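You operate a simulated robot arm through the tools that you are given. There is no shell and no other tool. Be economical: measure what you need, move in short steps, check, and stop when the job is done.

You run a simulated robot arm. Do the job below in one go: nothing can be reset, and whatever is moved stays where it is left.

Task
Clamp the stop bar in the bench seat and set its stop to 260 mm.
Fine: slacken the stop screw to slide it, and tighten it again.

Only the result counts: the job must be done as asked and must still hold three seconds after the hand-in. Knocking over, shifting, dropping, spilling or breaking anything else fails it.

Robot
A 7-joint arm with a two-finger parallel gripper, fixed in place. Base frame: the origin is at the foot of the arm, x ahead of it, y to its left, z up; the work surface is at about z = 0. Readings come in mm, rad, newtons and seconds.
With the tool pointing down near the work surface it reaches from about 240 to 620 mm from the base axis. Its first joint turns from -1.152 to 1.152 rad. Payload 2.6 kg.
The tool frame sits at the grasp point between the pads (the TCP): z along the fingers, y along the line on which they close. The tips reach 30 mm beyond it. Largest opening 94 mm; finger width 28, thickness 10; the body of the gripper, 50 by 96 mm, starts 55 mm behind the TCP.
Orientation is that of the tool frame in the base frame, as a unit quaternion [x, y, z, w]. With the fingers straight down and closing along the base's y, the tool's x points along the base's -x, its y along +y and its z along -z.

Tools
- The arm moves only by the tool step_arm. Its argument "commands" is a list that holds one entry, the list of rows, each a list of 7 numbers: the shift along the tool's x, y, z in m, then the turn, a rotation vector about the tool's x, y, z in rad, then the gripper command, from -1 (shut) to 1 (fully open), values between in proportion. In form: [[[x, y, z, ax, ay, az, jaw], ...]]. A call has 1 to 8 rows; each row is the pose to reach, as a shift and turn from the pose commanded when the call began, along the tool's axes at that moment. Each row takes 0.2 s and may step no farther than 50 mm and 0.15 rad from the row before; otherwise, or with a gripper value out of range, the whole call is refused. Where a pose cannot be reached the arm comes as near as it can. A force on the tool above 40 N (or 10 N above the force at the start of the call, whichever is more), or a blocked arm, ends the call early, and 0.2 s more pass. Each finger travels about 72 mm/s and halts on what it meets, pressing with about 25 N; the grip force reading is that of the motor and also rises with nothing between the fingers. The clock runs only during rows and for 0.2 s after the last one: add rows that repeat a pose to give the fingers time. It gives the time, the measured TCP pose, the force on the tool (base axes), the opening and the grip force at its end, in the units of the frame above (readings bear some noise), and new pictures: "show" is both (left out), scene, wrist or none.
- Cameras (640 x 400 px; columns grow to the right, rows downward): "scene" is fixed at [38.2, 439.5, 560.6]; the picture's right is [-0.69, -0.72, 0.00], its down [-0.50, 0.47, -0.73] and it looks along [0.53, -0.50, -0.69] (base axes); focal length 276 px, centre (320, 200). "wrist" rides on the gripper at [-37, 0, -58] in the tool frame; the picture's right is [0.00, -1.00, 0.00], its down [0.97, 0.00, -0.24] and it looks along [0.24, 0.00, 0.97] (tool axes); focal length 218 px, centre (320, 200). There is no depth. A picture from a camera that has moved, and an enlarged one, comes with that camera's place and axes in the base frame and with its lens. The place of the scene camera against the robot may be out by one fixed shift of up to 12 mm in any direction.
- enlarge(camera, box): a new picture of the part [left, top, right, bottom] of that camera's present view, enlarged. It takes no simulated time.
- job_done(): hands the job in; it is judged then, once.

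Work in short steps. Places have to be worked out from the pictures, the camera data and where the tool is seen: move nearer, look again, correct. Check each grasp and each placing, and mend what went wrong. You have 120 turns and 170 pictures in all, those below and enlarged ones among them. Open the gripper and draw the arm clear of the work before you hand the job in, unless the task says otherwise; then end with one line.

The tools are called after "Call:" by a JSON object that holds its "method" and its "body". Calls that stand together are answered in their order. step_arm: Moves the arm, as the interface text tells. Its arguments: {"type":"object","properties":{"commands":{"type":"array","items":{"type":"array","items":{"type":"array","items":{"type":"number"}}}},"show":{"type":"string","enum":["both","scene","wrist","none"]}},"required":["commands"]} The other tools are called the same way: enlarge (camera, box) takes an enlarged picture of a part of a camera's view; job_done () hands the job in.

At the start:

```text
time_s: 0.0
tcp_pos: [332.5, 217.9, 336.7]
tool_rot: [0.0, 1.0, 0.0, 0.001]
wrist_force: [-1.2, 0.3, -0.2]
finger_gap: 94.2
finger_force: 0.1
```

scene: 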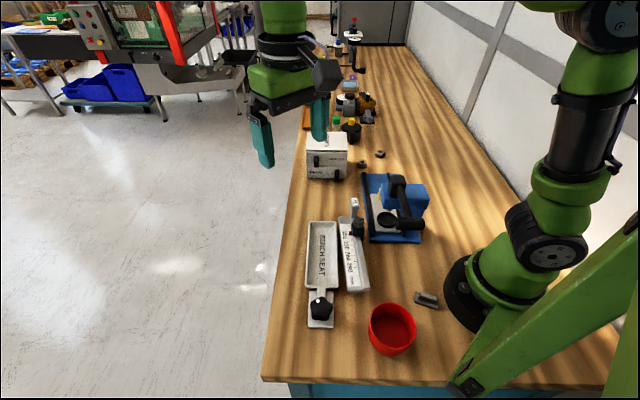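
wrist: 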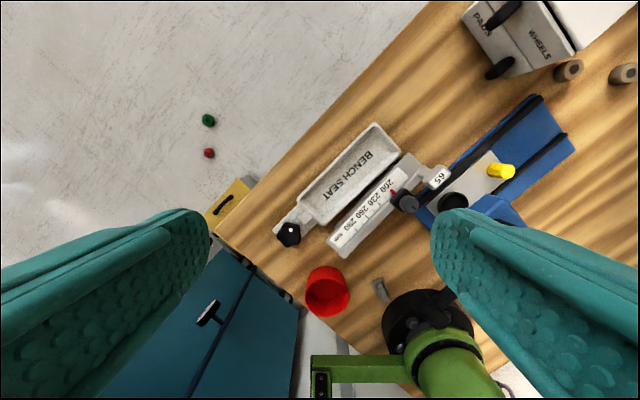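

The bench seat, the stop bar and a clamp knob are visible. I'll enlarge both views to read the details.

Call:
{"method": "enlarge", "body": {"camera": "scene", "box": [280, 160, 460, 340]}}

Call:
{"method": "enlarge", "body": {"camera": "wrist", "box": [250, 90, 480, 290]}}

```text
2.22 times, centred on (370, 250) of scene
camera zoom: at [38.2, 439.5, 560.6], right [-0.69, -0.72, 0.0], down [-0.5, 0.47, -0.73], along [0.53, -0.5, -0.69], focal length 612 px, centre (209, 89)
```

zoom: 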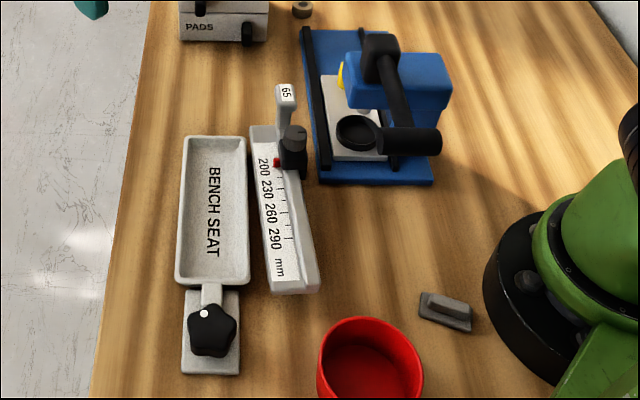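

```text
2.00 times, centred on (365, 190) of wrist
camera zoom: at [369.5, 216.4, 395.3], right [0.0, -1.0, 0.0], down [-0.97, 0.0, 0.24], along [-0.24, 0.0, -0.97], focal length 436 px, centre (230, 220)
```

zoom: 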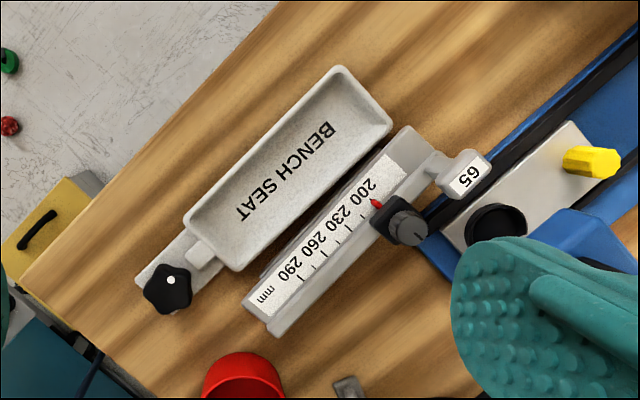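

The bar lies beside the seat at roughly -37° yaw. I'll move above both and turn the tool so its closing line is across the bar, then look closer.

Call:
{"method": "step_arm", "body": {"commands": [[[0.008, -0.018, 0.015, 0, 0, 0.13, 1], [0.016, -0.036, 0.03, 0, 0, 0.26, 1], [0.024, -0.054, 0.045, 0, 0, 0.39, 1], [0.032, -0.072, 0.06, 0, 0, 0.52, 1], [0.04, -0.09, 0.075, 0, 0, 0.644, 1], [0.04, -0.09, 0.075, 0, 0, 0.644, 1]]], "show": "wrist"}}

```text
time_s: 1.4
tcp_pos: [293.5, 126.9, 262.6]
tool_rot: [0.317, 0.948, -0.001, 0.0]
wrist_force: [-0.1, -0.2, 0.2]
finger_gap: 94.0
finger_force: 0.2
camera wrist: at [322.6, 103.6, 321.0], right [-0.6, -0.8, 0.0], down [-0.78, 0.58, 0.24], along [-0.19, 0.14, -0.97], focal length 218 px, centre (320, 200)
```

wrist: 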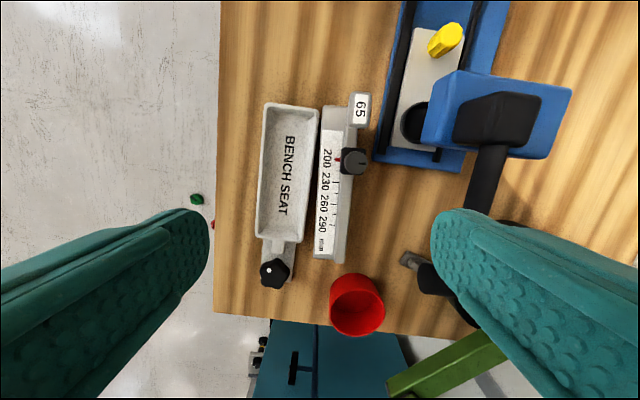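

Call:
{"method": "enlarge", "body": {"camera": "wrist", "box": [230, 80, 400, 186]}}

Call:
{"method": "enlarge", "body": {"camera": "wrist", "box": [230, 180, 400, 300]}}

Call:
{"method": "enlarge", "body": {"camera": "scene", "box": [300, 185, 390, 260]}}

Call:
{"method": "enlarge", "body": {"camera": "scene", "box": [295, 255, 385, 335]}}

```text
3.76 times, centred on (315, 133) of wrist
camera zoom: at [322.6, 103.6, 321.0], right [-0.6, -0.8, 0.0], down [-0.78, 0.58, 0.24], along [-0.19, 0.14, -0.97], focal length 822 px, centre (339, 452)
```

zoom: 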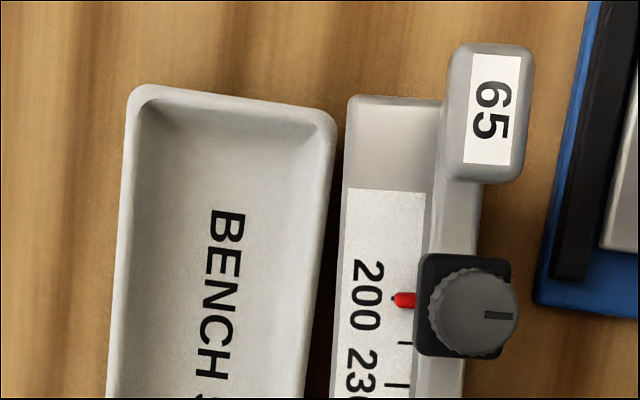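

```text
3.33 times, centred on (315, 240) of wrist
camera zoom: at [322.6, 103.6, 321.0], right [-0.6, -0.8, 0.0], down [-0.78, 0.58, 0.24], along [-0.19, 0.14, -0.97], focal length 728 px, centre (337, 67)
```

zoom: 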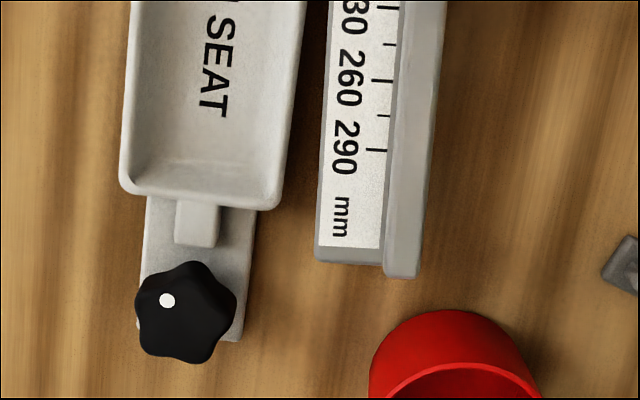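

```text
5.33 times, centred on (345, 222) of scene
camera zoom: at [38.2, 439.4, 560.6], right [-0.69, -0.72, 0.0], down [-0.5, 0.47, -0.73], along [0.53, -0.5, -0.69], focal length 1469 px, centre (187, 80)
```

zoom: 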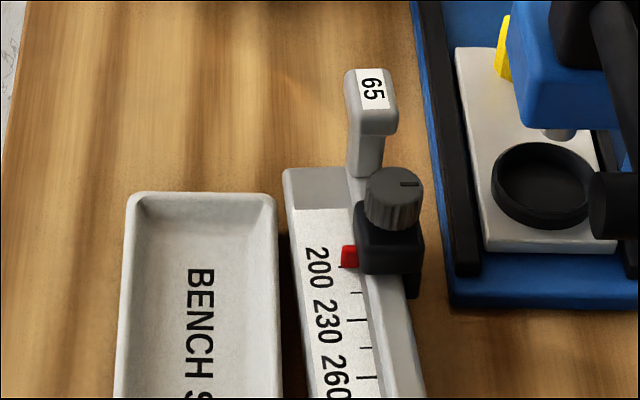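

```text
5.00 times, centred on (340, 295) of scene
camera zoom: at [38.2, 439.4, 560.6], right [-0.69, -0.72, 0.0], down [-0.5, 0.47, -0.73], along [0.53, -0.5, -0.69], focal length 1378 px, centre (220, -275)
```

zoom: 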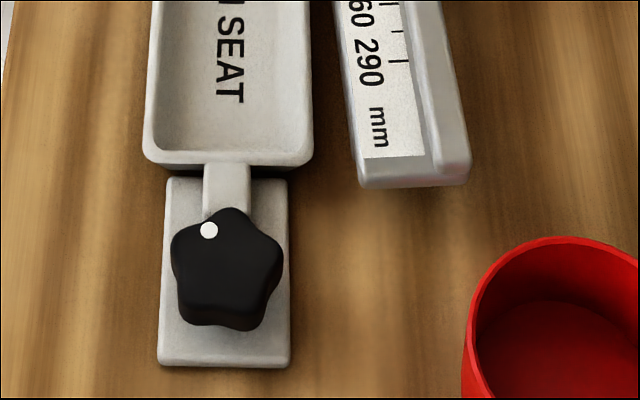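

The bar seems to stand proud of the bench, so I need its side profile and the seat's. I'll swing out to the floor side and look across obliquely.

Call:
{"method": "step_arm", "body": {"commands": [[[0, 0.032, 0.02, 0.14, 0, 0, 1], [0, 0.064, 0.04, 0.28, 0, 0, 1], [0, 0.096, 0.06, 0.42, 0, 0, 1], [0, 0.128, 0.085, 0.56, 0, 0, 1], [0, 0.157, 0.11, 0.7, 0, 0, 1], [0, 0.16, 0.12, 0.84, 0, 0, 1], [0, 0.16, 0.12, 0.84, 0, 0, 1]]], "show": "wrist"}}

```text
time_s: 3.0
tcp_pos: [389.6, 253.6, 146.4]
tool_rot: [0.295, 0.883, -0.346, -0.115]
wrist_force: [0.0, 0.6, 0.0]
finger_gap: 94.0
finger_force: 0.0
out of reach, approached as far as the arm can: row 6, 7
camera wrist: at [442.5, 262.5, 191.2], right [-0.44, -0.59, 0.68], down [-0.68, 0.71, 0.18], along [-0.59, -0.38, -0.71], focal length 218 px, centre (320, 200)
```

wrist: 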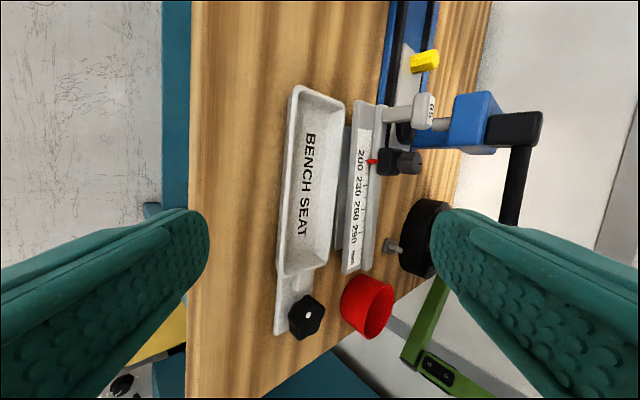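

Call:
{"method": "enlarge", "body": {"camera": "wrist", "box": [260, 70, 450, 190]}}

Call:
{"method": "enlarge", "body": {"camera": "wrist", "box": [260, 180, 450, 350]}}

```text
3.33 times, centred on (355, 130) of wrist
camera zoom: at [442.5, 262.5, 191.2], right [-0.44, -0.59, 0.68], down [-0.68, 0.71, 0.18], along [-0.59, -0.38, -0.71], focal length 728 px, centre (203, 433)
```

zoom: 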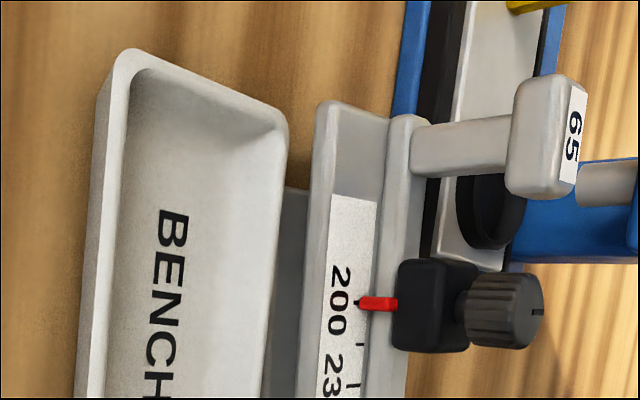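

```text
2.35 times, centred on (355, 265) of wrist
camera zoom: at [442.5, 262.5, 191.2], right [-0.44, -0.59, 0.68], down [-0.68, 0.71, 0.18], along [-0.59, -0.38, -0.71], focal length 514 px, centre (238, 47)
```

zoom: 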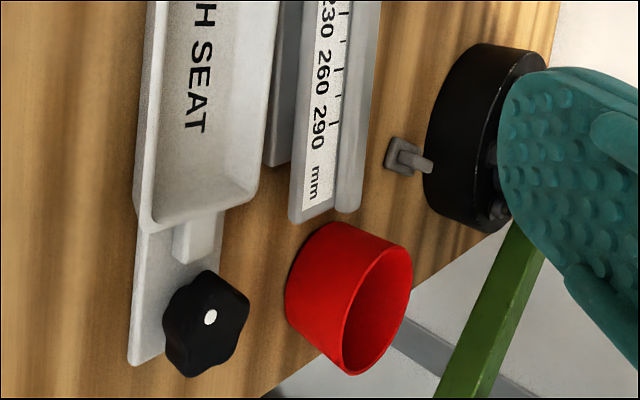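

The bar has a narrower keel under its plate that drops into the trough, and its plate top is at about z = 26. I'll return to vertical above the bar's middle, near (268, 120), and look down from closer.

Call:
{"method": "step_arm", "body": {"commands": [[[0.003, -0.027, 0.02, -0.15, 0, 0, 1], [0.007, -0.054, 0.044, -0.3, 0, 0, 1], [0.01, -0.081, 0.07, -0.45, 0, 0, 1], [0.014, -0.108, 0.096, -0.6, 0, 0, 1], [0.017, -0.135, 0.12, -0.746, 0, 0, 1], [0.017, -0.135, 0.12, -0.746, 0, 0, 1]]], "show": "wrist"}}

```text
time_s: 4.4
tcp_pos: [267.8, 118.6, 151.2]
tool_rot: [0.318, 0.948, 0.0, 0.0]
wrist_force: [0.8, -0.5, 0.0]
finger_gap: 93.8
finger_force: 0.1
camera wrist: at [295.9, 96.1, 210.5], right [-0.6, -0.8, 0.0], down [-0.78, 0.58, 0.24], along [-0.19, 0.15, -0.97], focal length 218 px, centre (320, 200)
```

wrist: 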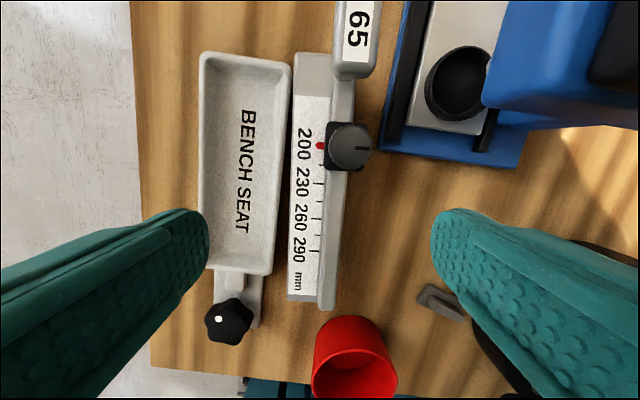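

The view confirms the bar's centre is about 2.5 mm to tool +y and its yaw is +0.055. I'll align and come down to TCP z about 62 to check the heights.

Call:
{"method": "step_arm", "body": {"commands": [[[0.001, 0.0025, 0.03, 0, 0, 0.055, 0.8], [0.002, 0.0025, 0.06, 0, 0, 0.055, 0.6], [0.002, 0.0025, 0.089, 0, 0, 0.055, 0.6], [0.002, 0.0025, 0.089, 0, 0, 0.055, 0.6]]], "show": "both"}}

Call:
{"method": "enlarge", "body": {"camera": "scene", "box": [290, 180, 420, 330]}}

```text
time_s: 5.4
tcp_pos: [267.6, 125.0, 62.4]
tool_rot: [0.343, 0.939, 0.0, 0.0]
wrist_force: [0.1, 0.2, 0.1]
finger_gap: 74.8
finger_force: 0.0
camera wrist: at [294.3, 99.6, 122.1], right [-0.64, -0.77, 0.0], down [-0.74, 0.62, 0.24], along [-0.18, 0.15, -0.97], focal length 218 px, centre (320, 200)
```

scene: 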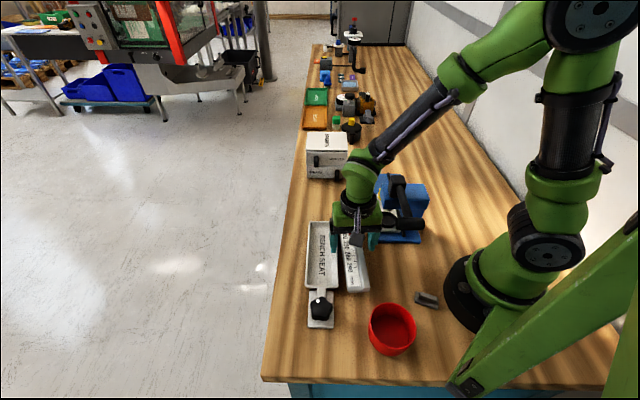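
wrist: 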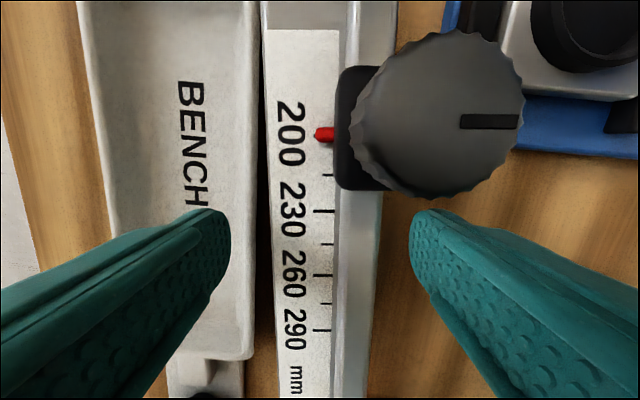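

```text
2.67 times, centred on (355, 255) of scene
camera zoom: at [38.2, 439.5, 560.6], right [-0.69, -0.72, 0.0], down [-0.5, 0.47, -0.73], along [0.53, -0.5, -0.69], focal length 735 px, centre (227, 53)
```

zoom: 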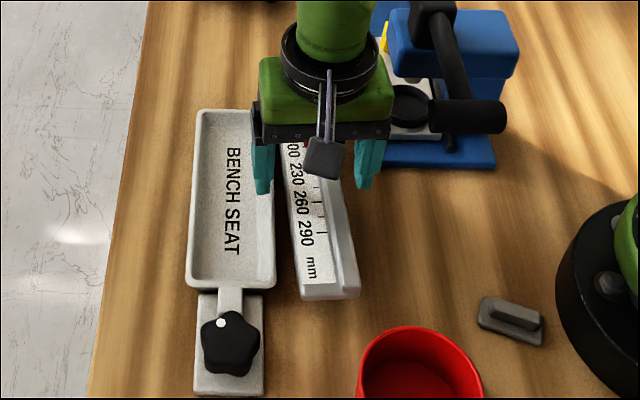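

Heights and alignment look right: the bar is centred within 2 mm. I'll lower to tips at z about 20, just above the trough rim, and close.

Call:
{"method": "step_arm", "body": {"commands": [[[-0.001, -0.0018, 0.0125, 0, 0, 0.025, 0.6], [-0.001, -0.0018, 0.0125, 0, 0, 0.025, 0.3], [-0.001, -0.0018, 0.0125, 0, 0, 0.025, -0.1], [-0.001, -0.0018, 0.0125, 0, 0, 0.025, -0.5], [-0.001, -0.0018, 0.0125, 0, 0, 0.025, -1], [-0.001, -0.0018, 0.0125, 0, 0, 0.025, -1]]], "show": "wrist"}}

```text
time_s: 6.8
tcp_pos: [266.6, 121.8, 51.1]
tool_rot: [0.354, 0.935, 0.001, 0.0]
wrist_force: [0.9, 2.0, -0.6]
finger_gap: 46.1
finger_force: 25.2
camera wrist: at [292.9, 96.2, 110.3], right [-0.66, -0.75, 0.0], down [-0.73, 0.64, 0.24], along [-0.18, 0.16, -0.97], focal length 218 px, centre (320, 200)
```

wrist: 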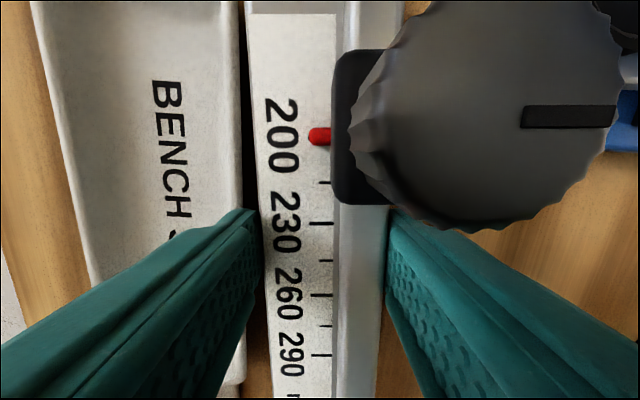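

Gripped at 46 mm, which matches the bar's width. I'll lift slowly to 40 mm.

Call:
{"method": "step_arm", "body": {"commands": [[[0, 0, -0.006, 0, 0, 0, -1], [0, 0, -0.014, 0, 0, 0, -1], [0, 0, -0.025, 0, 0, 0, -1], [0, 0, -0.04, 0, 0, 0, -1], [0, 0, -0.04, 0, 0, 0, -1]]], "show": "both"}}

Call:
{"method": "enlarge", "body": {"camera": "scene", "box": [290, 180, 420, 330]}}

```text
time_s: 8.0
tcp_pos: [265.6, 123.0, 92.2]
tool_rot: [0.354, 0.935, 0.0, 0.0]
wrist_force: [0.6, -0.1, -4.8]
finger_gap: 45.7
finger_force: 25.6
camera wrist: at [293.3, 96.7, 150.5], right [-0.66, -0.75, 0.0], down [-0.73, 0.64, 0.24], along [-0.18, 0.16, -0.97], focal length 218 px, centre (320, 200)
```

scene: 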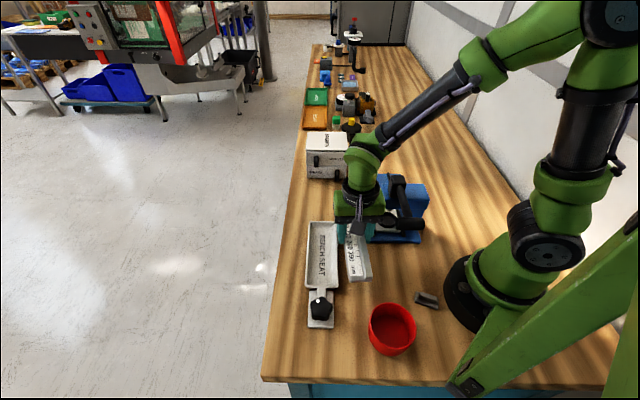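
wrist: 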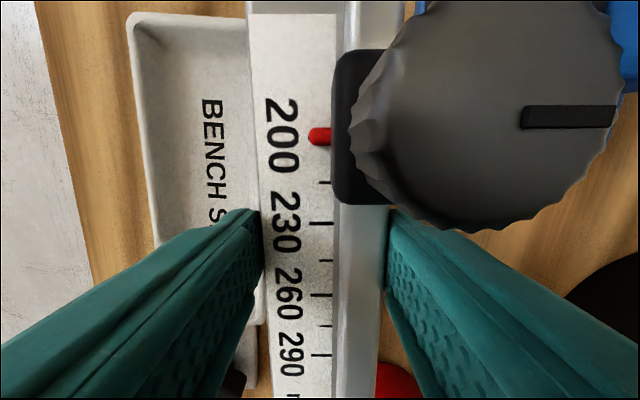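

```text
2.67 times, centred on (355, 255) of scene
camera zoom: at [38.2, 439.5, 560.6], right [-0.69, -0.72, 0.0], down [-0.5, 0.47, -0.73], along [0.53, -0.5, -0.69], focal length 735 px, centre (227, 53)
```

zoom: 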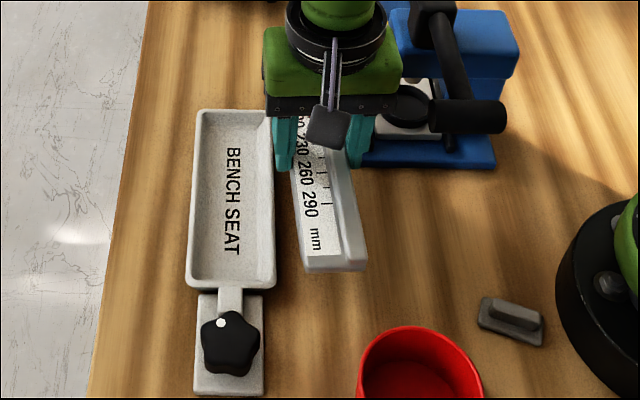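

The bar is held level (about 0.5 kg). To find the keel under the plate, I'll raise it and roll the left side up towards the scene camera.

Call:
{"method": "step_arm", "body": {"commands": [[[0, 0, -0.025, -0.12, 0, 0, -1], [0, 0, -0.05, -0.24, 0, 0, -1], [0, 0, -0.075, -0.36, 0, 0, -1], [0, 0, -0.1, -0.48, 0, 0, -1], [0, 0, -0.11, -0.6, 0, 0, -1], [0, 0, -0.11, -0.6, 0, 0, -1]]], "show": "scene"}}

Call:
{"method": "enlarge", "body": {"camera": "scene", "box": [310, 150, 440, 270]}}

```text
time_s: 9.4
tcp_pos: [266.9, 121.4, 200.4]
tool_rot: [0.338, 0.894, 0.276, 0.104]
wrist_force: [0.8, 0.1, -5.0]
finger_gap: 45.8
finger_force: 25.2
```

scene: 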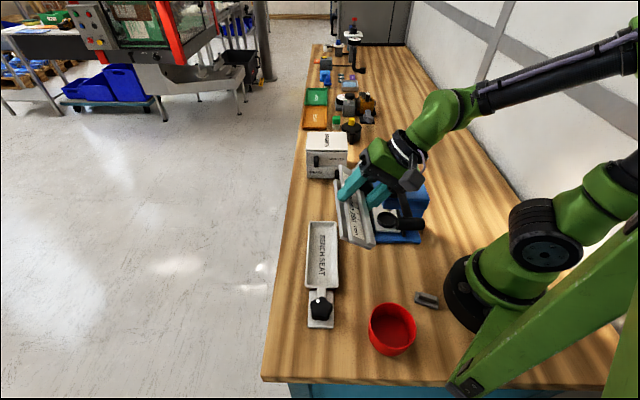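

```text
3.33 times, centred on (375, 210) of scene
camera zoom: at [38.2, 439.5, 560.6], right [-0.69, -0.72, 0.0], down [-0.5, 0.47, -0.73], along [0.53, -0.5, -0.69], focal length 918 px, centre (137, 167)
```

zoom: 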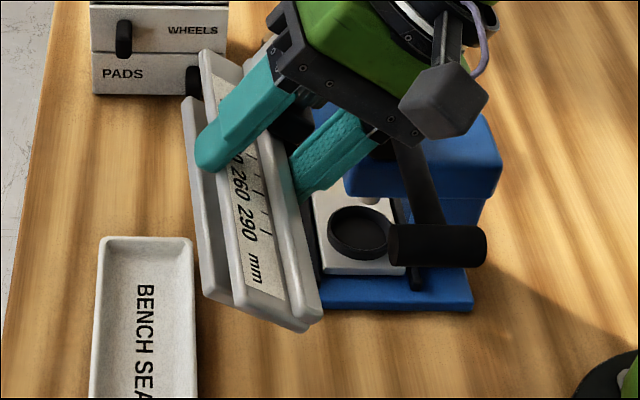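

Call:
{"method": "enlarge", "body": {"camera": "scene", "box": [360, 195, 415, 255]}}

Call:
{"method": "enlarge", "body": {"camera": "scene", "box": [325, 160, 385, 230]}}

```text
6.67 times, centred on (388, 225) of scene
camera zoom: at [38.2, 439.5, 560.6], right [-0.69, -0.72, 0.0], down [-0.5, 0.47, -0.73], along [0.53, -0.5, -0.69], focal length 1837 px, centre (-130, 33)
```

zoom: 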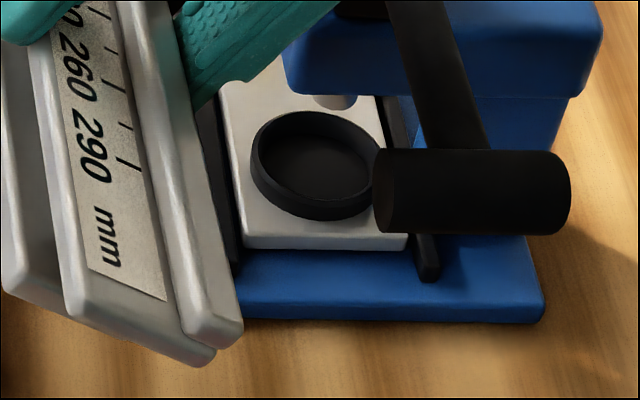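

```text
5.71 times, centred on (355, 195) of scene
camera zoom: at [38.2, 439.5, 560.6], right [-0.69, -0.72, 0.0], down [-0.5, 0.47, -0.73], along [0.53, -0.5, -0.69], focal length 1574 px, centre (120, 229)
```

zoom: 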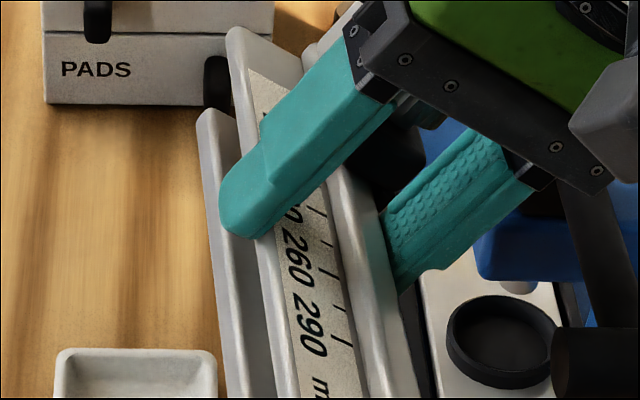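

The keel spans nearly the plate's width and about 163 mm in length, roughly centred under the grip, so it fits the trough. I'll unroll and go above the seat's centre at about (317, 169.5).

Call:
{"method": "step_arm", "body": {"commands": [[[-0.001, 0.0035, 0.018, 0.12, 0, 0, -1], [-0.002, 0.007, 0.037, 0.24, 0, 0, -1], [-0.003, 0.01, 0.057, 0.36, 0, 0, -1], [-0.004, 0.014, 0.077, 0.48, 0, 0, -1], [-0.0056, 0.0176, 0.0968, 0.6, 0, 0, -1], [-0.0056, 0.0176, 0.0968, 0.6, 0, 0, -1]]], "show": "none"}}

```text
time_s: 10.8
tcp_pos: [316.0, 169.0, 132.0]
tool_rot: [0.355, 0.935, -0.001, 0.0]
wrist_force: [0.2, -0.1, -5.6]
finger_gap: 46.0
finger_force: 24.7
```

Now I'll yaw by +0.057 to align with the trough and lower to z about 90.

Call:
{"method": "step_arm", "body": {"commands": [[[0, 0.0, 0.02, 0, 0, 0.03, -1], [0, 0.0, 0.042, 0, 0, 0.057, -1], [0, 0.0, 0.042, 0, 0, 0.057, -1]]], "show": "both"}}

Call:
{"method": "enlarge", "body": {"camera": "scene", "box": [280, 190, 400, 340]}}

```text
time_s: 11.6
tcp_pos: [317.9, 170.3, 89.2]
tool_rot: [0.381, 0.925, 0.001, 0.001]
wrist_force: [0.9, -0.6, -5.1]
finger_gap: 45.8
finger_force: 25.2
camera wrist: at [342.3, 142.9, 147.2], right [-0.7, -0.71, 0.0], down [-0.69, 0.68, 0.24], along [-0.17, 0.17, -0.97], focal length 218 px, centre (320, 200)
```

scene: 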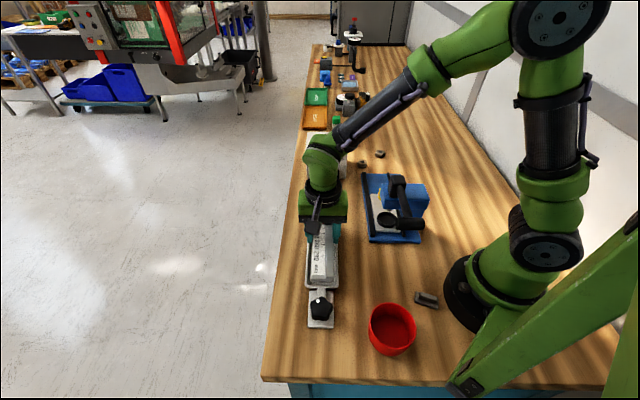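
wrist: 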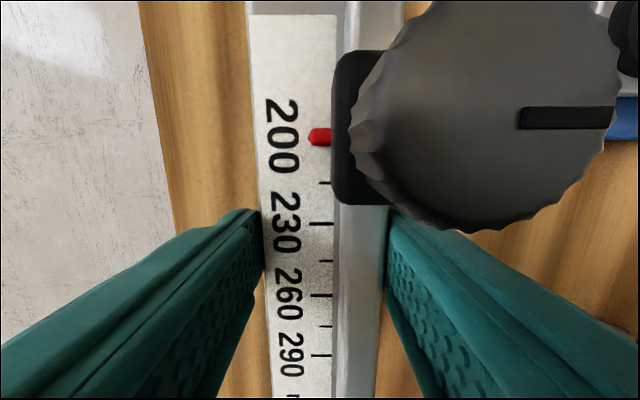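

```text
2.67 times, centred on (340, 265) of scene
camera zoom: at [38.2, 439.5, 560.6], right [-0.69, -0.72, 0.0], down [-0.5, 0.47, -0.73], along [0.53, -0.5, -0.69], focal length 735 px, centre (267, 27)
```

zoom: 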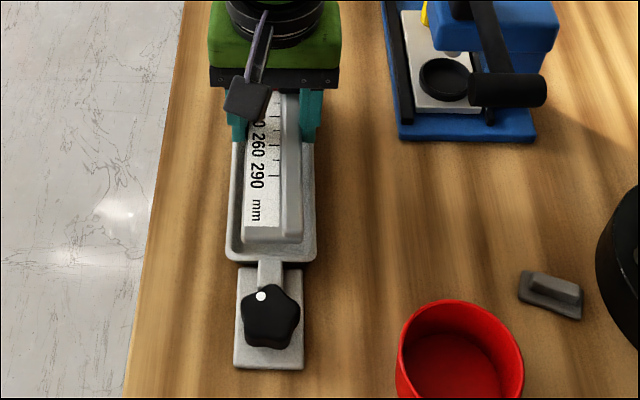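

The scene view shows the bar centred laterally over the trough and parallel to it. I'll lower towards contact.

Call:
{"method": "step_arm", "body": {"commands": [[[0, 0, 0.012, 0, 0, 0, -1], [0, 0, 0.022, 0, 0, 0, -1], [0, 0, 0.028, 0, 0, 0, -1], [0, 0, 0.03, 0, 0, 0, -1], [0, 0, 0.03, 0, 0, 0, -1]]], "show": "scene"}}

Call:
{"method": "enlarge", "body": {"camera": "scene", "box": [290, 210, 360, 340]}}

```text
time_s: 12.8
tcp_pos: [315.4, 170.4, 57.2]
tool_rot: [0.381, 0.925, -0.001, 0.0]
wrist_force: [-0.2, 0.2, -5.6]
finger_gap: 45.6
finger_force: 24.8
```

scene: 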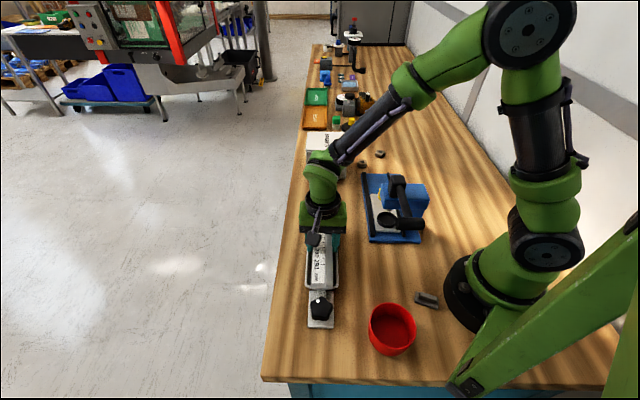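

```text
3.08 times, centred on (325, 275) of scene
camera zoom: at [38.2, 439.5, 560.6], right [-0.69, -0.72, 0.0], down [-0.5, 0.47, -0.73], along [0.53, -0.5, -0.69], focal length 848 px, centre (305, -31)
```

zoom: 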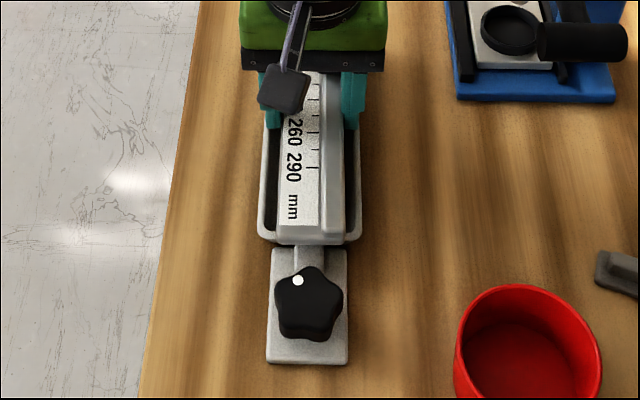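

No contact yet and the alignment still looks good. I'll go down in small steps watching the force.

Call:
{"method": "step_arm", "body": {"commands": [[[0, 0, 0.001, 0, 0, 0, -1], [0, 0, 0.002, 0, 0, 0, -1], [0, 0, 0.003, 0, 0, 0, -1]]], "show": "none"}}

```text
time_s: 13.6
tcp_pos: [316.5, 170.7, 56.0]
tool_rot: [0.381, 0.925, 0.001, 0.002]
wrist_force: [-2.6, -2.8, 16.6]
finger_gap: 45.9
finger_force: 24.6
```

Contact at TCP z about 56, so the keel is on the trough floor (about 5 mm). I'll open partway and rise.

Call:
{"method": "step_arm", "body": {"commands": [[[0, 0, 0.0, 0, 0, 0, 0.3], [0, 0, 0.0, 0, 0, 0, 0.5], [0, 0, -0.02, 0, 0, 0, 0.6], [0, 0, -0.06, 0, 0, 0, 0.6], [0, 0, -0.1, 0, 0, 0, 0.6], [0, 0, -0.1, 0, 0, 0, 0.6]]], "show": "both"}}

Call:
{"method": "enlarge", "body": {"camera": "scene", "box": [290, 210, 360, 340]}}

```text
time_s: 15.0
tcp_pos: [316.9, 168.8, 156.3]
tool_rot: [0.38, 0.925, 0.0, 0.0]
wrist_force: [0.9, -0.4, -0.6]
finger_gap: 75.1
finger_force: 0.0
camera wrist: at [342.8, 141.5, 215.9], right [-0.7, -0.71, 0.0], down [-0.69, 0.68, 0.24], along [-0.17, 0.17, -0.97], focal length 218 px, centre (320, 200)
```

scene: 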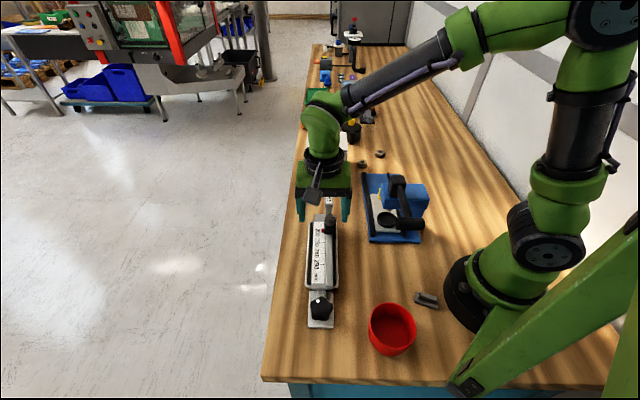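
wrist: 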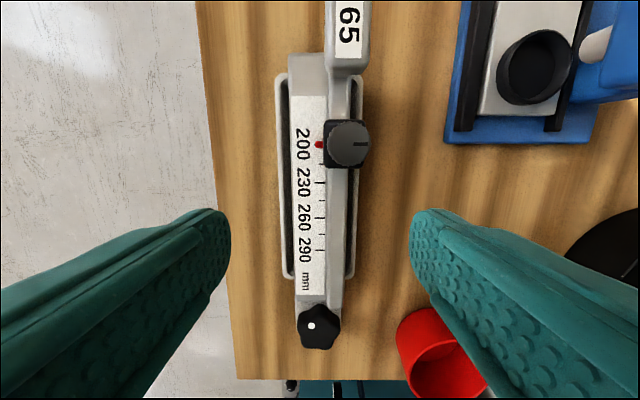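

```text
3.08 times, centred on (325, 275) of scene
camera zoom: at [38.2, 439.5, 560.6], right [-0.69, -0.72, 0.0], down [-0.5, 0.47, -0.73], along [0.53, -0.5, -0.69], focal length 848 px, centre (305, -31)
```

zoom: 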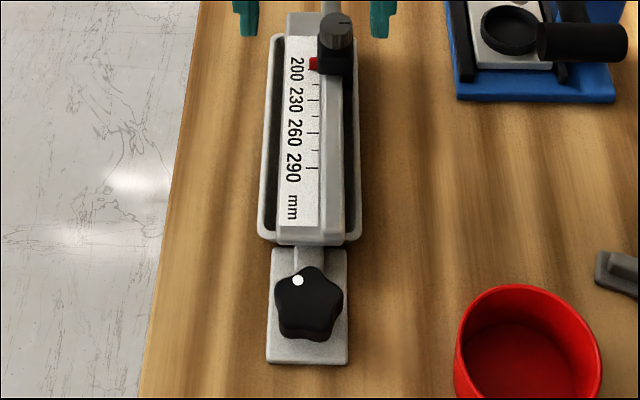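

The bar sits in the seat. I'll take close looks at the clamp knob and the stop screw.

Call:
{"method": "enlarge", "body": {"camera": "wrist", "box": [260, 250, 380, 370]}}

Call:
{"method": "enlarge", "body": {"camera": "wrist", "box": [250, 30, 410, 200]}}

```text
3.33 times, centred on (320, 310) of wrist
camera zoom: at [342.8, 141.5, 215.9], right [-0.7, -0.71, 0.0], down [-0.69, 0.68, 0.24], along [-0.17, 0.17, -0.97], focal length 728 px, centre (320, -167)
```

zoom: 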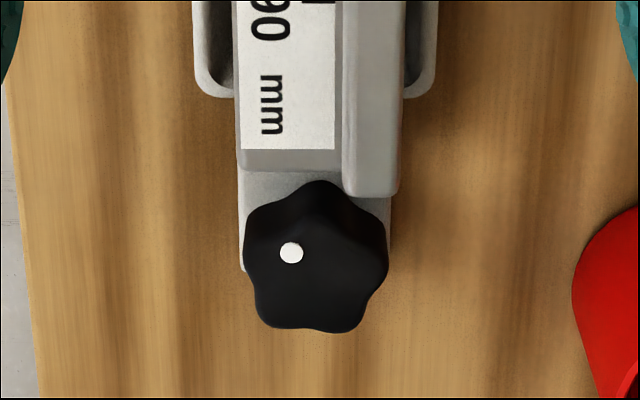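

```text
2.35 times, centred on (330, 115) of wrist
camera zoom: at [342.8, 141.5, 215.9], right [-0.7, -0.71, 0.0], down [-0.69, 0.68, 0.24], along [-0.17, 0.17, -0.97], focal length 514 px, centre (296, 400)
```

zoom: 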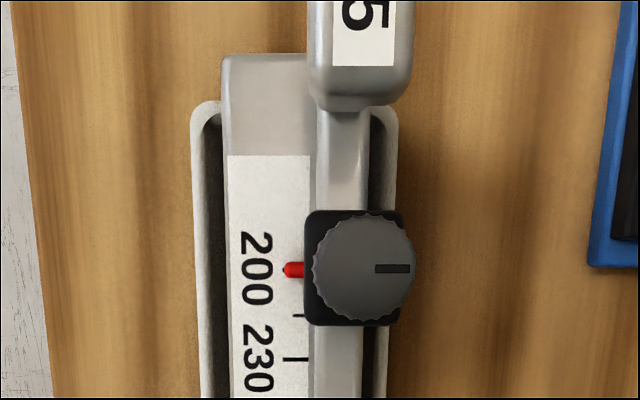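

The star clamp knob is near (216, 268), with its top at about z = 31 and a diameter of about 44, only a few mm from the bar end. I'll move above it and look before gripping.

Call:
{"method": "step_arm", "body": {"commands": [[[0.04, 0, 0, 0, 0, 0, 0.6], [0.08, 0, 0, 0, 0, 0, 0.6], [0.12, 0, 0, 0, 0, 0, 0.6], [0.14, 0, 0.03, 0, 0, 0, 0.6], [0.14, 0, 0.055, 0, 0, 0, 0.6], [0.14, 0, 0.055, 0, 0, 0, 0.6]]], "show": "wrist"}}

Call:
{"method": "enlarge", "body": {"camera": "scene", "box": [280, 230, 380, 340]}}

```text
time_s: 16.4
tcp_pos: [216.8, 268.3, 101.4]
tool_rot: [0.381, 0.924, 0.0, 0.001]
wrist_force: [0.0, -0.1, -0.4]
finger_gap: 75.1
finger_force: 0.0
camera wrist: at [242.7, 241.3, 160.0], right [-0.7, -0.71, 0.0], down [-0.69, 0.68, 0.24], along [-0.17, 0.17, -0.97], focal length 218 px, centre (320, 200)
```

wrist: 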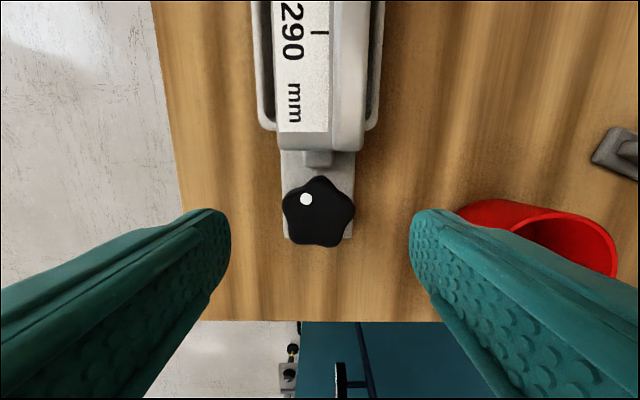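

```text
3.64 times, centred on (330, 285) of scene
camera zoom: at [38.2, 439.5, 560.6], right [-0.69, -0.72, 0.0], down [-0.5, 0.47, -0.73], along [0.53, -0.5, -0.69], focal length 1002 px, centre (284, -109)
```

zoom: 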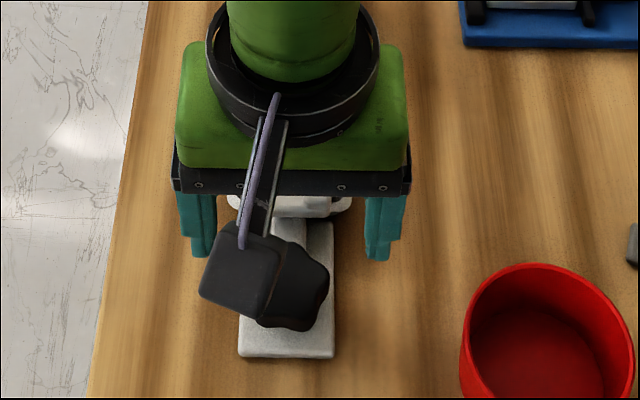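

The knob is centred about 2 mm ahead of the TCP, and the bar end is about 37 mm from it, so there is room to turn. I'll descend with tips at z about 20 and grip.

Call:
{"method": "step_arm", "body": {"commands": [[[0.002, 0.0006, 0.025, 0, 0, 0, 0.6], [0.002, 0.0006, 0.051, 0, 0, 0, 0.4], [0.002, 0.0006, 0.051, 0, 0, 0, 0], [0.002, 0.0006, 0.051, 0, 0, 0, -0.5], [0.002, 0.0006, 0.051, 0, 0, 0, -1], [0.002, 0.0006, 0.051, 0, 0, 0, -1]]], "show": "wrist"}}

```text
time_s: 17.8
tcp_pos: [216.7, 270.9, 50.0]
tool_rot: [0.381, 0.925, 0.0, -0.001]
wrist_force: [4.6, 6.1, -14.3]
finger_gap: 41.4
finger_force: 44.6
camera wrist: at [242.6, 243.4, 107.9], right [-0.7, -0.71, 0.0], down [-0.69, 0.68, 0.24], along [-0.17, 0.17, -0.97], focal length 218 px, centre (320, 200)
```

wrist: 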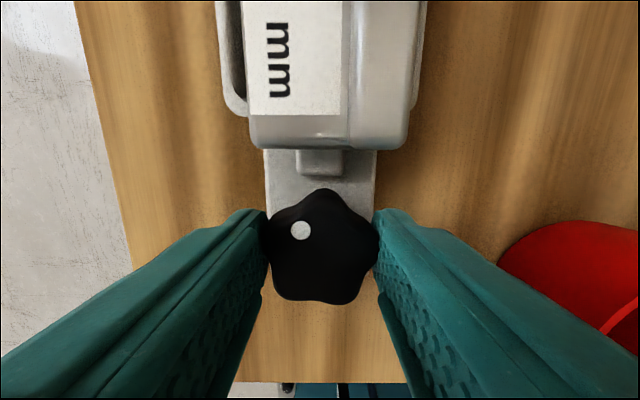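

Gripped the knob at 41 mm. I'll turn it clockwise by 0.7 rad and watch the white dot.

Call:
{"method": "step_arm", "body": {"commands": [[[0, 0, 0, 0, 0, 0.14, -1], [0, 0, 0, 0, 0, 0.28, -1], [0, 0, 0, 0, 0, 0.42, -1], [0, 0, 0, 0, 0, 0.56, -1], [0, 0, 0, 0, 0, 0.7, -1], [0, 0, 0, 0, 0, 0.7, -1]]], "show": "wrist"}}

Call:
{"method": "enlarge", "body": {"camera": "wrist", "box": [200, 60, 440, 310]}}

```text
time_s: 19.2
tcp_pos: [216.5, 269.9, 48.8]
tool_rot: [0.676, 0.737, -0.001, 0.0]
wrist_force: [-1.6, -2.7, -8.5]
finger_gap: 41.3
finger_force: 45.3
camera wrist: at [218.2, 232.0, 108.0], right [-1.0, -0.09, 0.0], down [-0.08, 0.97, 0.24], along [-0.02, 0.24, -0.97], focal length 218 px, centre (320, 200)
```

wrist: 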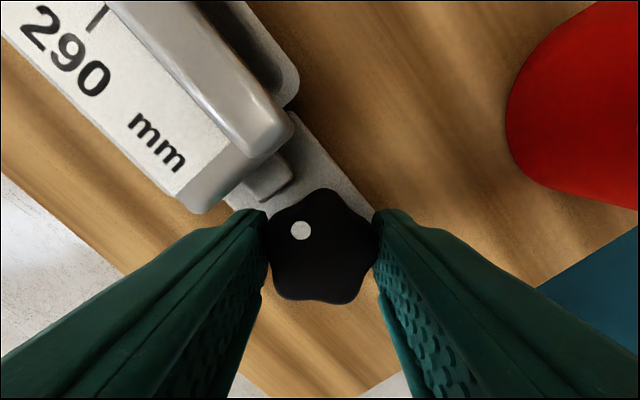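

```text
1.60 times, centred on (320, 185) of wrist
camera zoom: at [218.2, 232.0, 108.0], right [-1.0, -0.09, 0.0], down [-0.08, 0.97, 0.24], along [-0.02, 0.24, -0.97], focal length 349 px, centre (320, 224)
```

zoom: 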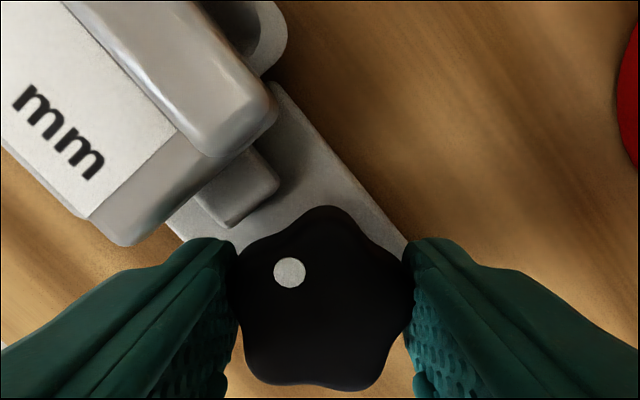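

The knob turned with the gripper. I'll continue clockwise.

Call:
{"method": "step_arm", "body": {"commands": [[[0, 0, 0, 0, 0, 0.14, -1], [0, 0, 0, 0, 0, 0.28, -1], [0, 0, 0, 0, 0, 0.42, -1], [0, 0, 0, 0, 0, 0.56, -1], [0, 0, 0, 0, 0, 0.7, -1], [0, 0, 0, 0, 0, 0.84, -1], [0, 0, 0, 0, 0, 0.84, -1]]], "show": "wrist"}}

```text
time_s: 20.8
tcp_pos: [213.7, 269.4, 48.9]
tool_rot: [0.917, 0.398, -0.002, 0.0]
wrist_force: [-24.7, -1.7, -2.7]
finger_gap: 41.5
finger_force: 44.8
camera wrist: at [188.2, 242.6, 108.2], right [-0.73, 0.68, 0.0], down [0.66, 0.71, 0.24], along [0.16, 0.17, -0.97], focal length 218 px, centre (320, 200)
```

wrist: 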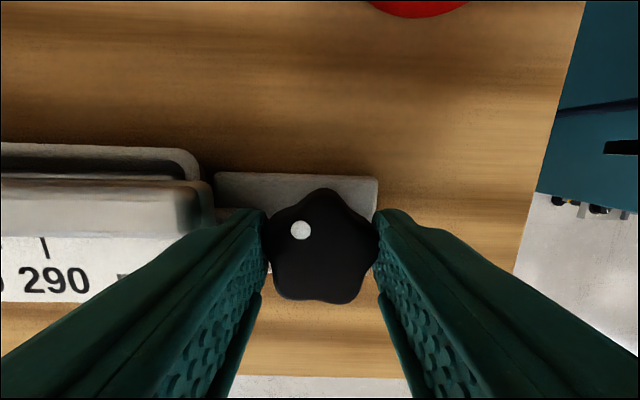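

The knob is turned about 1.5 rad in total. There's a side force, likely a finger near the bar end. I'll open just slightly, rise straight up and inspect.

Call:
{"method": "step_arm", "body": {"commands": [[[0, 0, 0, 0, 0, 0, -0.02], [0, 0, 0, 0, 0, 0, -0.02], [0, 0, -0.02, 0, 0, 0, -0.02], [0, 0, -0.055, 0, 0, 0, -0.02], [0, 0, -0.055, 0, 0, 0, 0.5]]], "show": "both"}}

Call:
{"method": "enlarge", "body": {"camera": "wrist", "box": [180, 120, 420, 280]}}

```text
time_s: 22.0
tcp_pos: [215.2, 269.3, 103.7]
tool_rot: [0.917, 0.399, 0.0, 0.0]
wrist_force: [0.5, -0.5, 0.0]
finger_gap: 70.6
finger_force: 0.0
camera wrist: at [189.2, 241.4, 162.6], right [-0.73, 0.68, 0.0], down [0.66, 0.71, 0.24], along [0.16, 0.18, -0.97], focal length 218 px, centre (320, 200)
```

scene: 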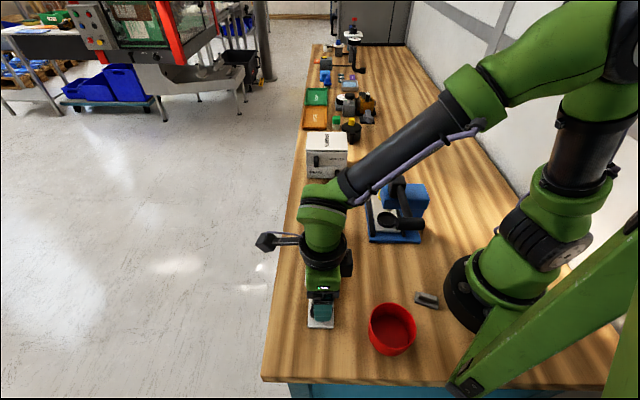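
wrist: 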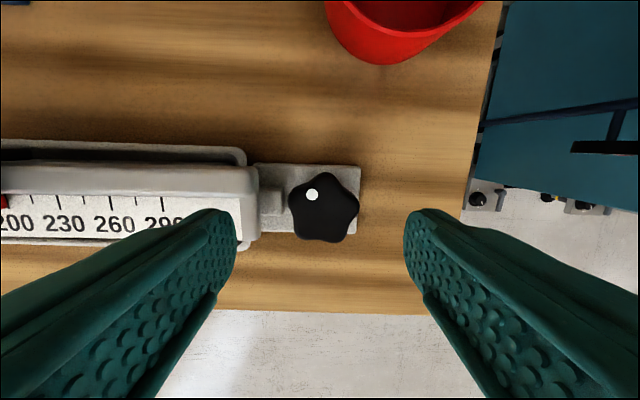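

```text
2.50 times, centred on (300, 200) of wrist
camera zoom: at [189.2, 241.4, 162.6], right [-0.73, 0.68, 0.0], down [0.66, 0.71, 0.24], along [0.16, 0.18, -0.97], focal length 546 px, centre (370, 200)
```

zoom: 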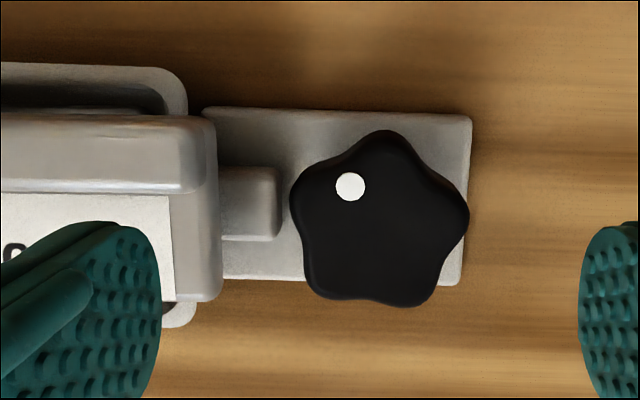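

The knob turned about 90° with no clear tightening yet. I'll unwind the wrist above it for another stroke.

Call:
{"method": "step_arm", "body": {"commands": [[[0, 0, 0, 0, 0, -0.14, 0.5], [0, 0, 0, 0, 0, -0.28, 0.5], [0, 0, 0, 0, 0, -0.42, 0.5], [0, 0, 0, 0, 0, -0.56, 0.5], [0, 0, 0, 0, 0, -0.7, 0.5], [0, 0, 0, 0, 0, -0.84, 0.5], [0, 0, 0, 0, 0, -0.98, 0.5], [0, 0, 0, 0, 0, -1.12, 0.5]]], "show": "none"}}

Call:
{"method": "step_arm", "body": {"commands": [[[0, 0, 0, 0, 0, -0.14, 0.5], [0, 0, 0, 0, 0, -0.28, 0.5], [0, 0, 0, 0, 0, -0.42, 0.5], [0, 0, 0, 0, 0, -0.56, 0.5], [0, 0, 0, 0, 0, -0.7, 0.5], [0, 0, 0, 0, 0, -0.84, 0.5], [0, 0, 0, 0, 0, -0.98, 0.5], [0, 0, 0, 0, 0, -1.02, 0.5]]], "show": "wrist"}}

Call:
{"method": "enlarge", "body": {"camera": "scene", "box": [280, 230, 380, 340]}}

```text
time_s: 23.8
tcp_pos: [216.3, 270.3, 103.8]
tool_rot: [0.565, 0.825, 0.0, 0.001]
wrist_force: [-0.1, 0.0, -0.2]
finger_gap: 70.5
finger_force: 0.0
```

```text
time_s: 25.6
tcp_pos: [215.6, 268.9, 104.0]
tool_rot: [0.089, 0.996, 0.0, -0.001]
wrist_force: [0.1, 0.0, 0.2]
finger_gap: 70.6
finger_force: 0.1
camera wrist: at [251.2, 262.1, 163.0], right [-0.18, -0.98, 0.0], down [-0.96, 0.17, 0.24], along [-0.24, 0.04, -0.97], focal length 218 px, centre (320, 200)
```

wrist: 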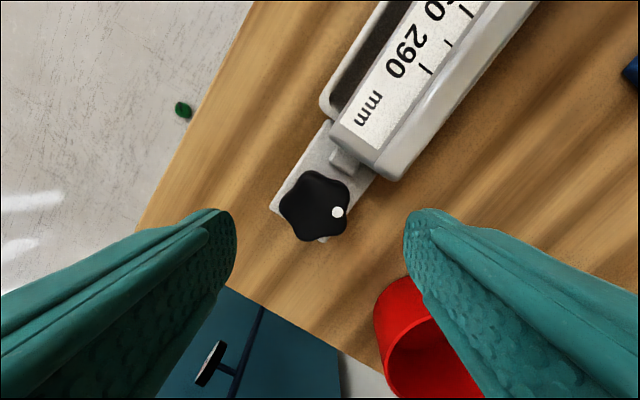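

```text
3.64 times, centred on (330, 285) of scene
camera zoom: at [38.2, 439.5, 560.6], right [-0.69, -0.72, 0.0], down [-0.5, 0.47, -0.73], along [0.53, -0.5, -0.69], focal length 1002 px, centre (284, -109)
```

zoom: 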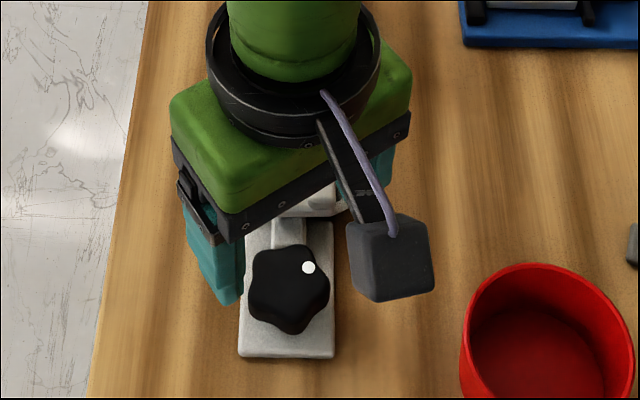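

I'll descend again with a 3 mm lateral correction, grip, and turn clockwise further.

Call:
{"method": "step_arm", "body": {"commands": [[[0, 0.003, 0.027, 0, 0, 0, 0.5], [0, 0.003, 0.054, 0, 0, 0, 0.3], [0, 0.003, 0.054, 0, 0, 0, -0.2], [0, 0.003, 0.054, 0, 0, 0, -1], [0, 0.003, 0.054, 0, 0, 0, -1], [0, 0.003, 0.054, 0, 0, 0, -1]]], "show": "wrist"}}

Call:
{"method": "step_arm", "body": {"commands": [[[0, 0, 0, 0, 0, 0.14, -1], [0, 0, 0, 0, 0, 0.28, -1], [0, 0, 0, 0, 0, 0.42, -1], [0, 0, 0, 0, 0, 0.56, -1], [0, 0, 0, 0, 0, 0.7, -1], [0, 0, 0, 0, 0, 0.84, -1], [0, 0, 0, 0, 0, 0.98, -1], [0, 0, 0, 0, 0, 0.98, -1]]], "show": "wrist"}}

```text
time_s: 27.0
tcp_pos: [215.5, 271.7, 50.0]
tool_rot: [0.091, 0.996, 0.0, 0.0]
wrist_force: [-2.0, -0.4, -2.7]
finger_gap: 41.5
finger_force: 45.0
camera wrist: at [252.0, 264.4, 109.0], right [-0.18, -0.98, 0.0], down [-0.95, 0.17, 0.24], along [-0.24, 0.04, -0.97], focal length 218 px, centre (320, 200)
```

wrist: 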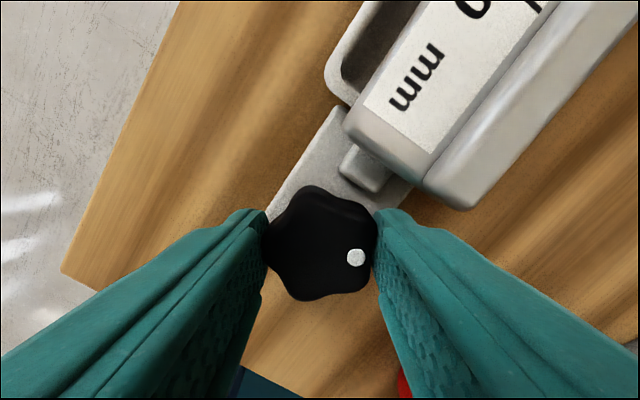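

```text
time_s: 28.8
tcp_pos: [215.6, 273.0, 49.0]
tool_rot: [0.549, 0.836, -0.001, 0.0]
wrist_force: [-7.6, -3.9, -6.8]
finger_gap: 41.6
finger_force: 45.1
camera wrist: at [229.1, 238.2, 108.2], right [-0.92, -0.4, 0.0], down [-0.39, 0.89, 0.24], along [-0.1, 0.22, -0.97], focal length 218 px, centre (320, 200)
```

wrist: 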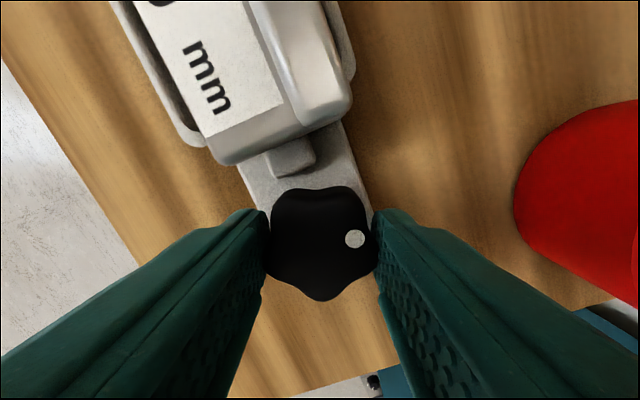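

In the tool frame the white dot slipped back about 30°, so the knob is meeting firm resistance: it turned about 0.46 rad this stroke, then tightened. I'll try a bit more to confirm.

Call:
{"method": "step_arm", "body": {"commands": [[[0, 0, 0, 0, 0, 0.1, -1], [0, 0, 0, 0, 0, 0.2, -1], [0, 0, 0, 0, 0, 0.3, -1], [0, 0, 0, 0, 0, 0.4, -1], [0, 0, 0, 0, 0, 0.4, -1]]], "show": "wrist"}}

```text
time_s: 30.0
tcp_pos: [216.1, 273.5, 50.2]
tool_rot: [0.704, 0.71, 0.0, 0.0]
wrist_force: [-9.3, 0.9, -6.6]
finger_gap: 41.8
finger_force: 45.0
camera wrist: at [215.0, 235.0, 109.0], right [-1.0, -0.01, 0.0], down [-0.01, 0.97, 0.24], along [0.0, 0.24, -0.97], focal length 218 px, centre (320, 200)
```

wrist: 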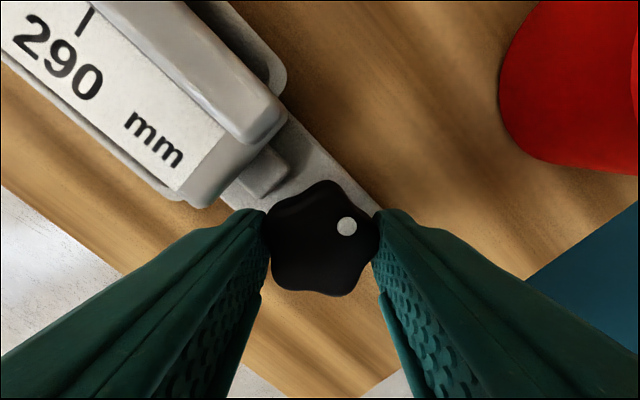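

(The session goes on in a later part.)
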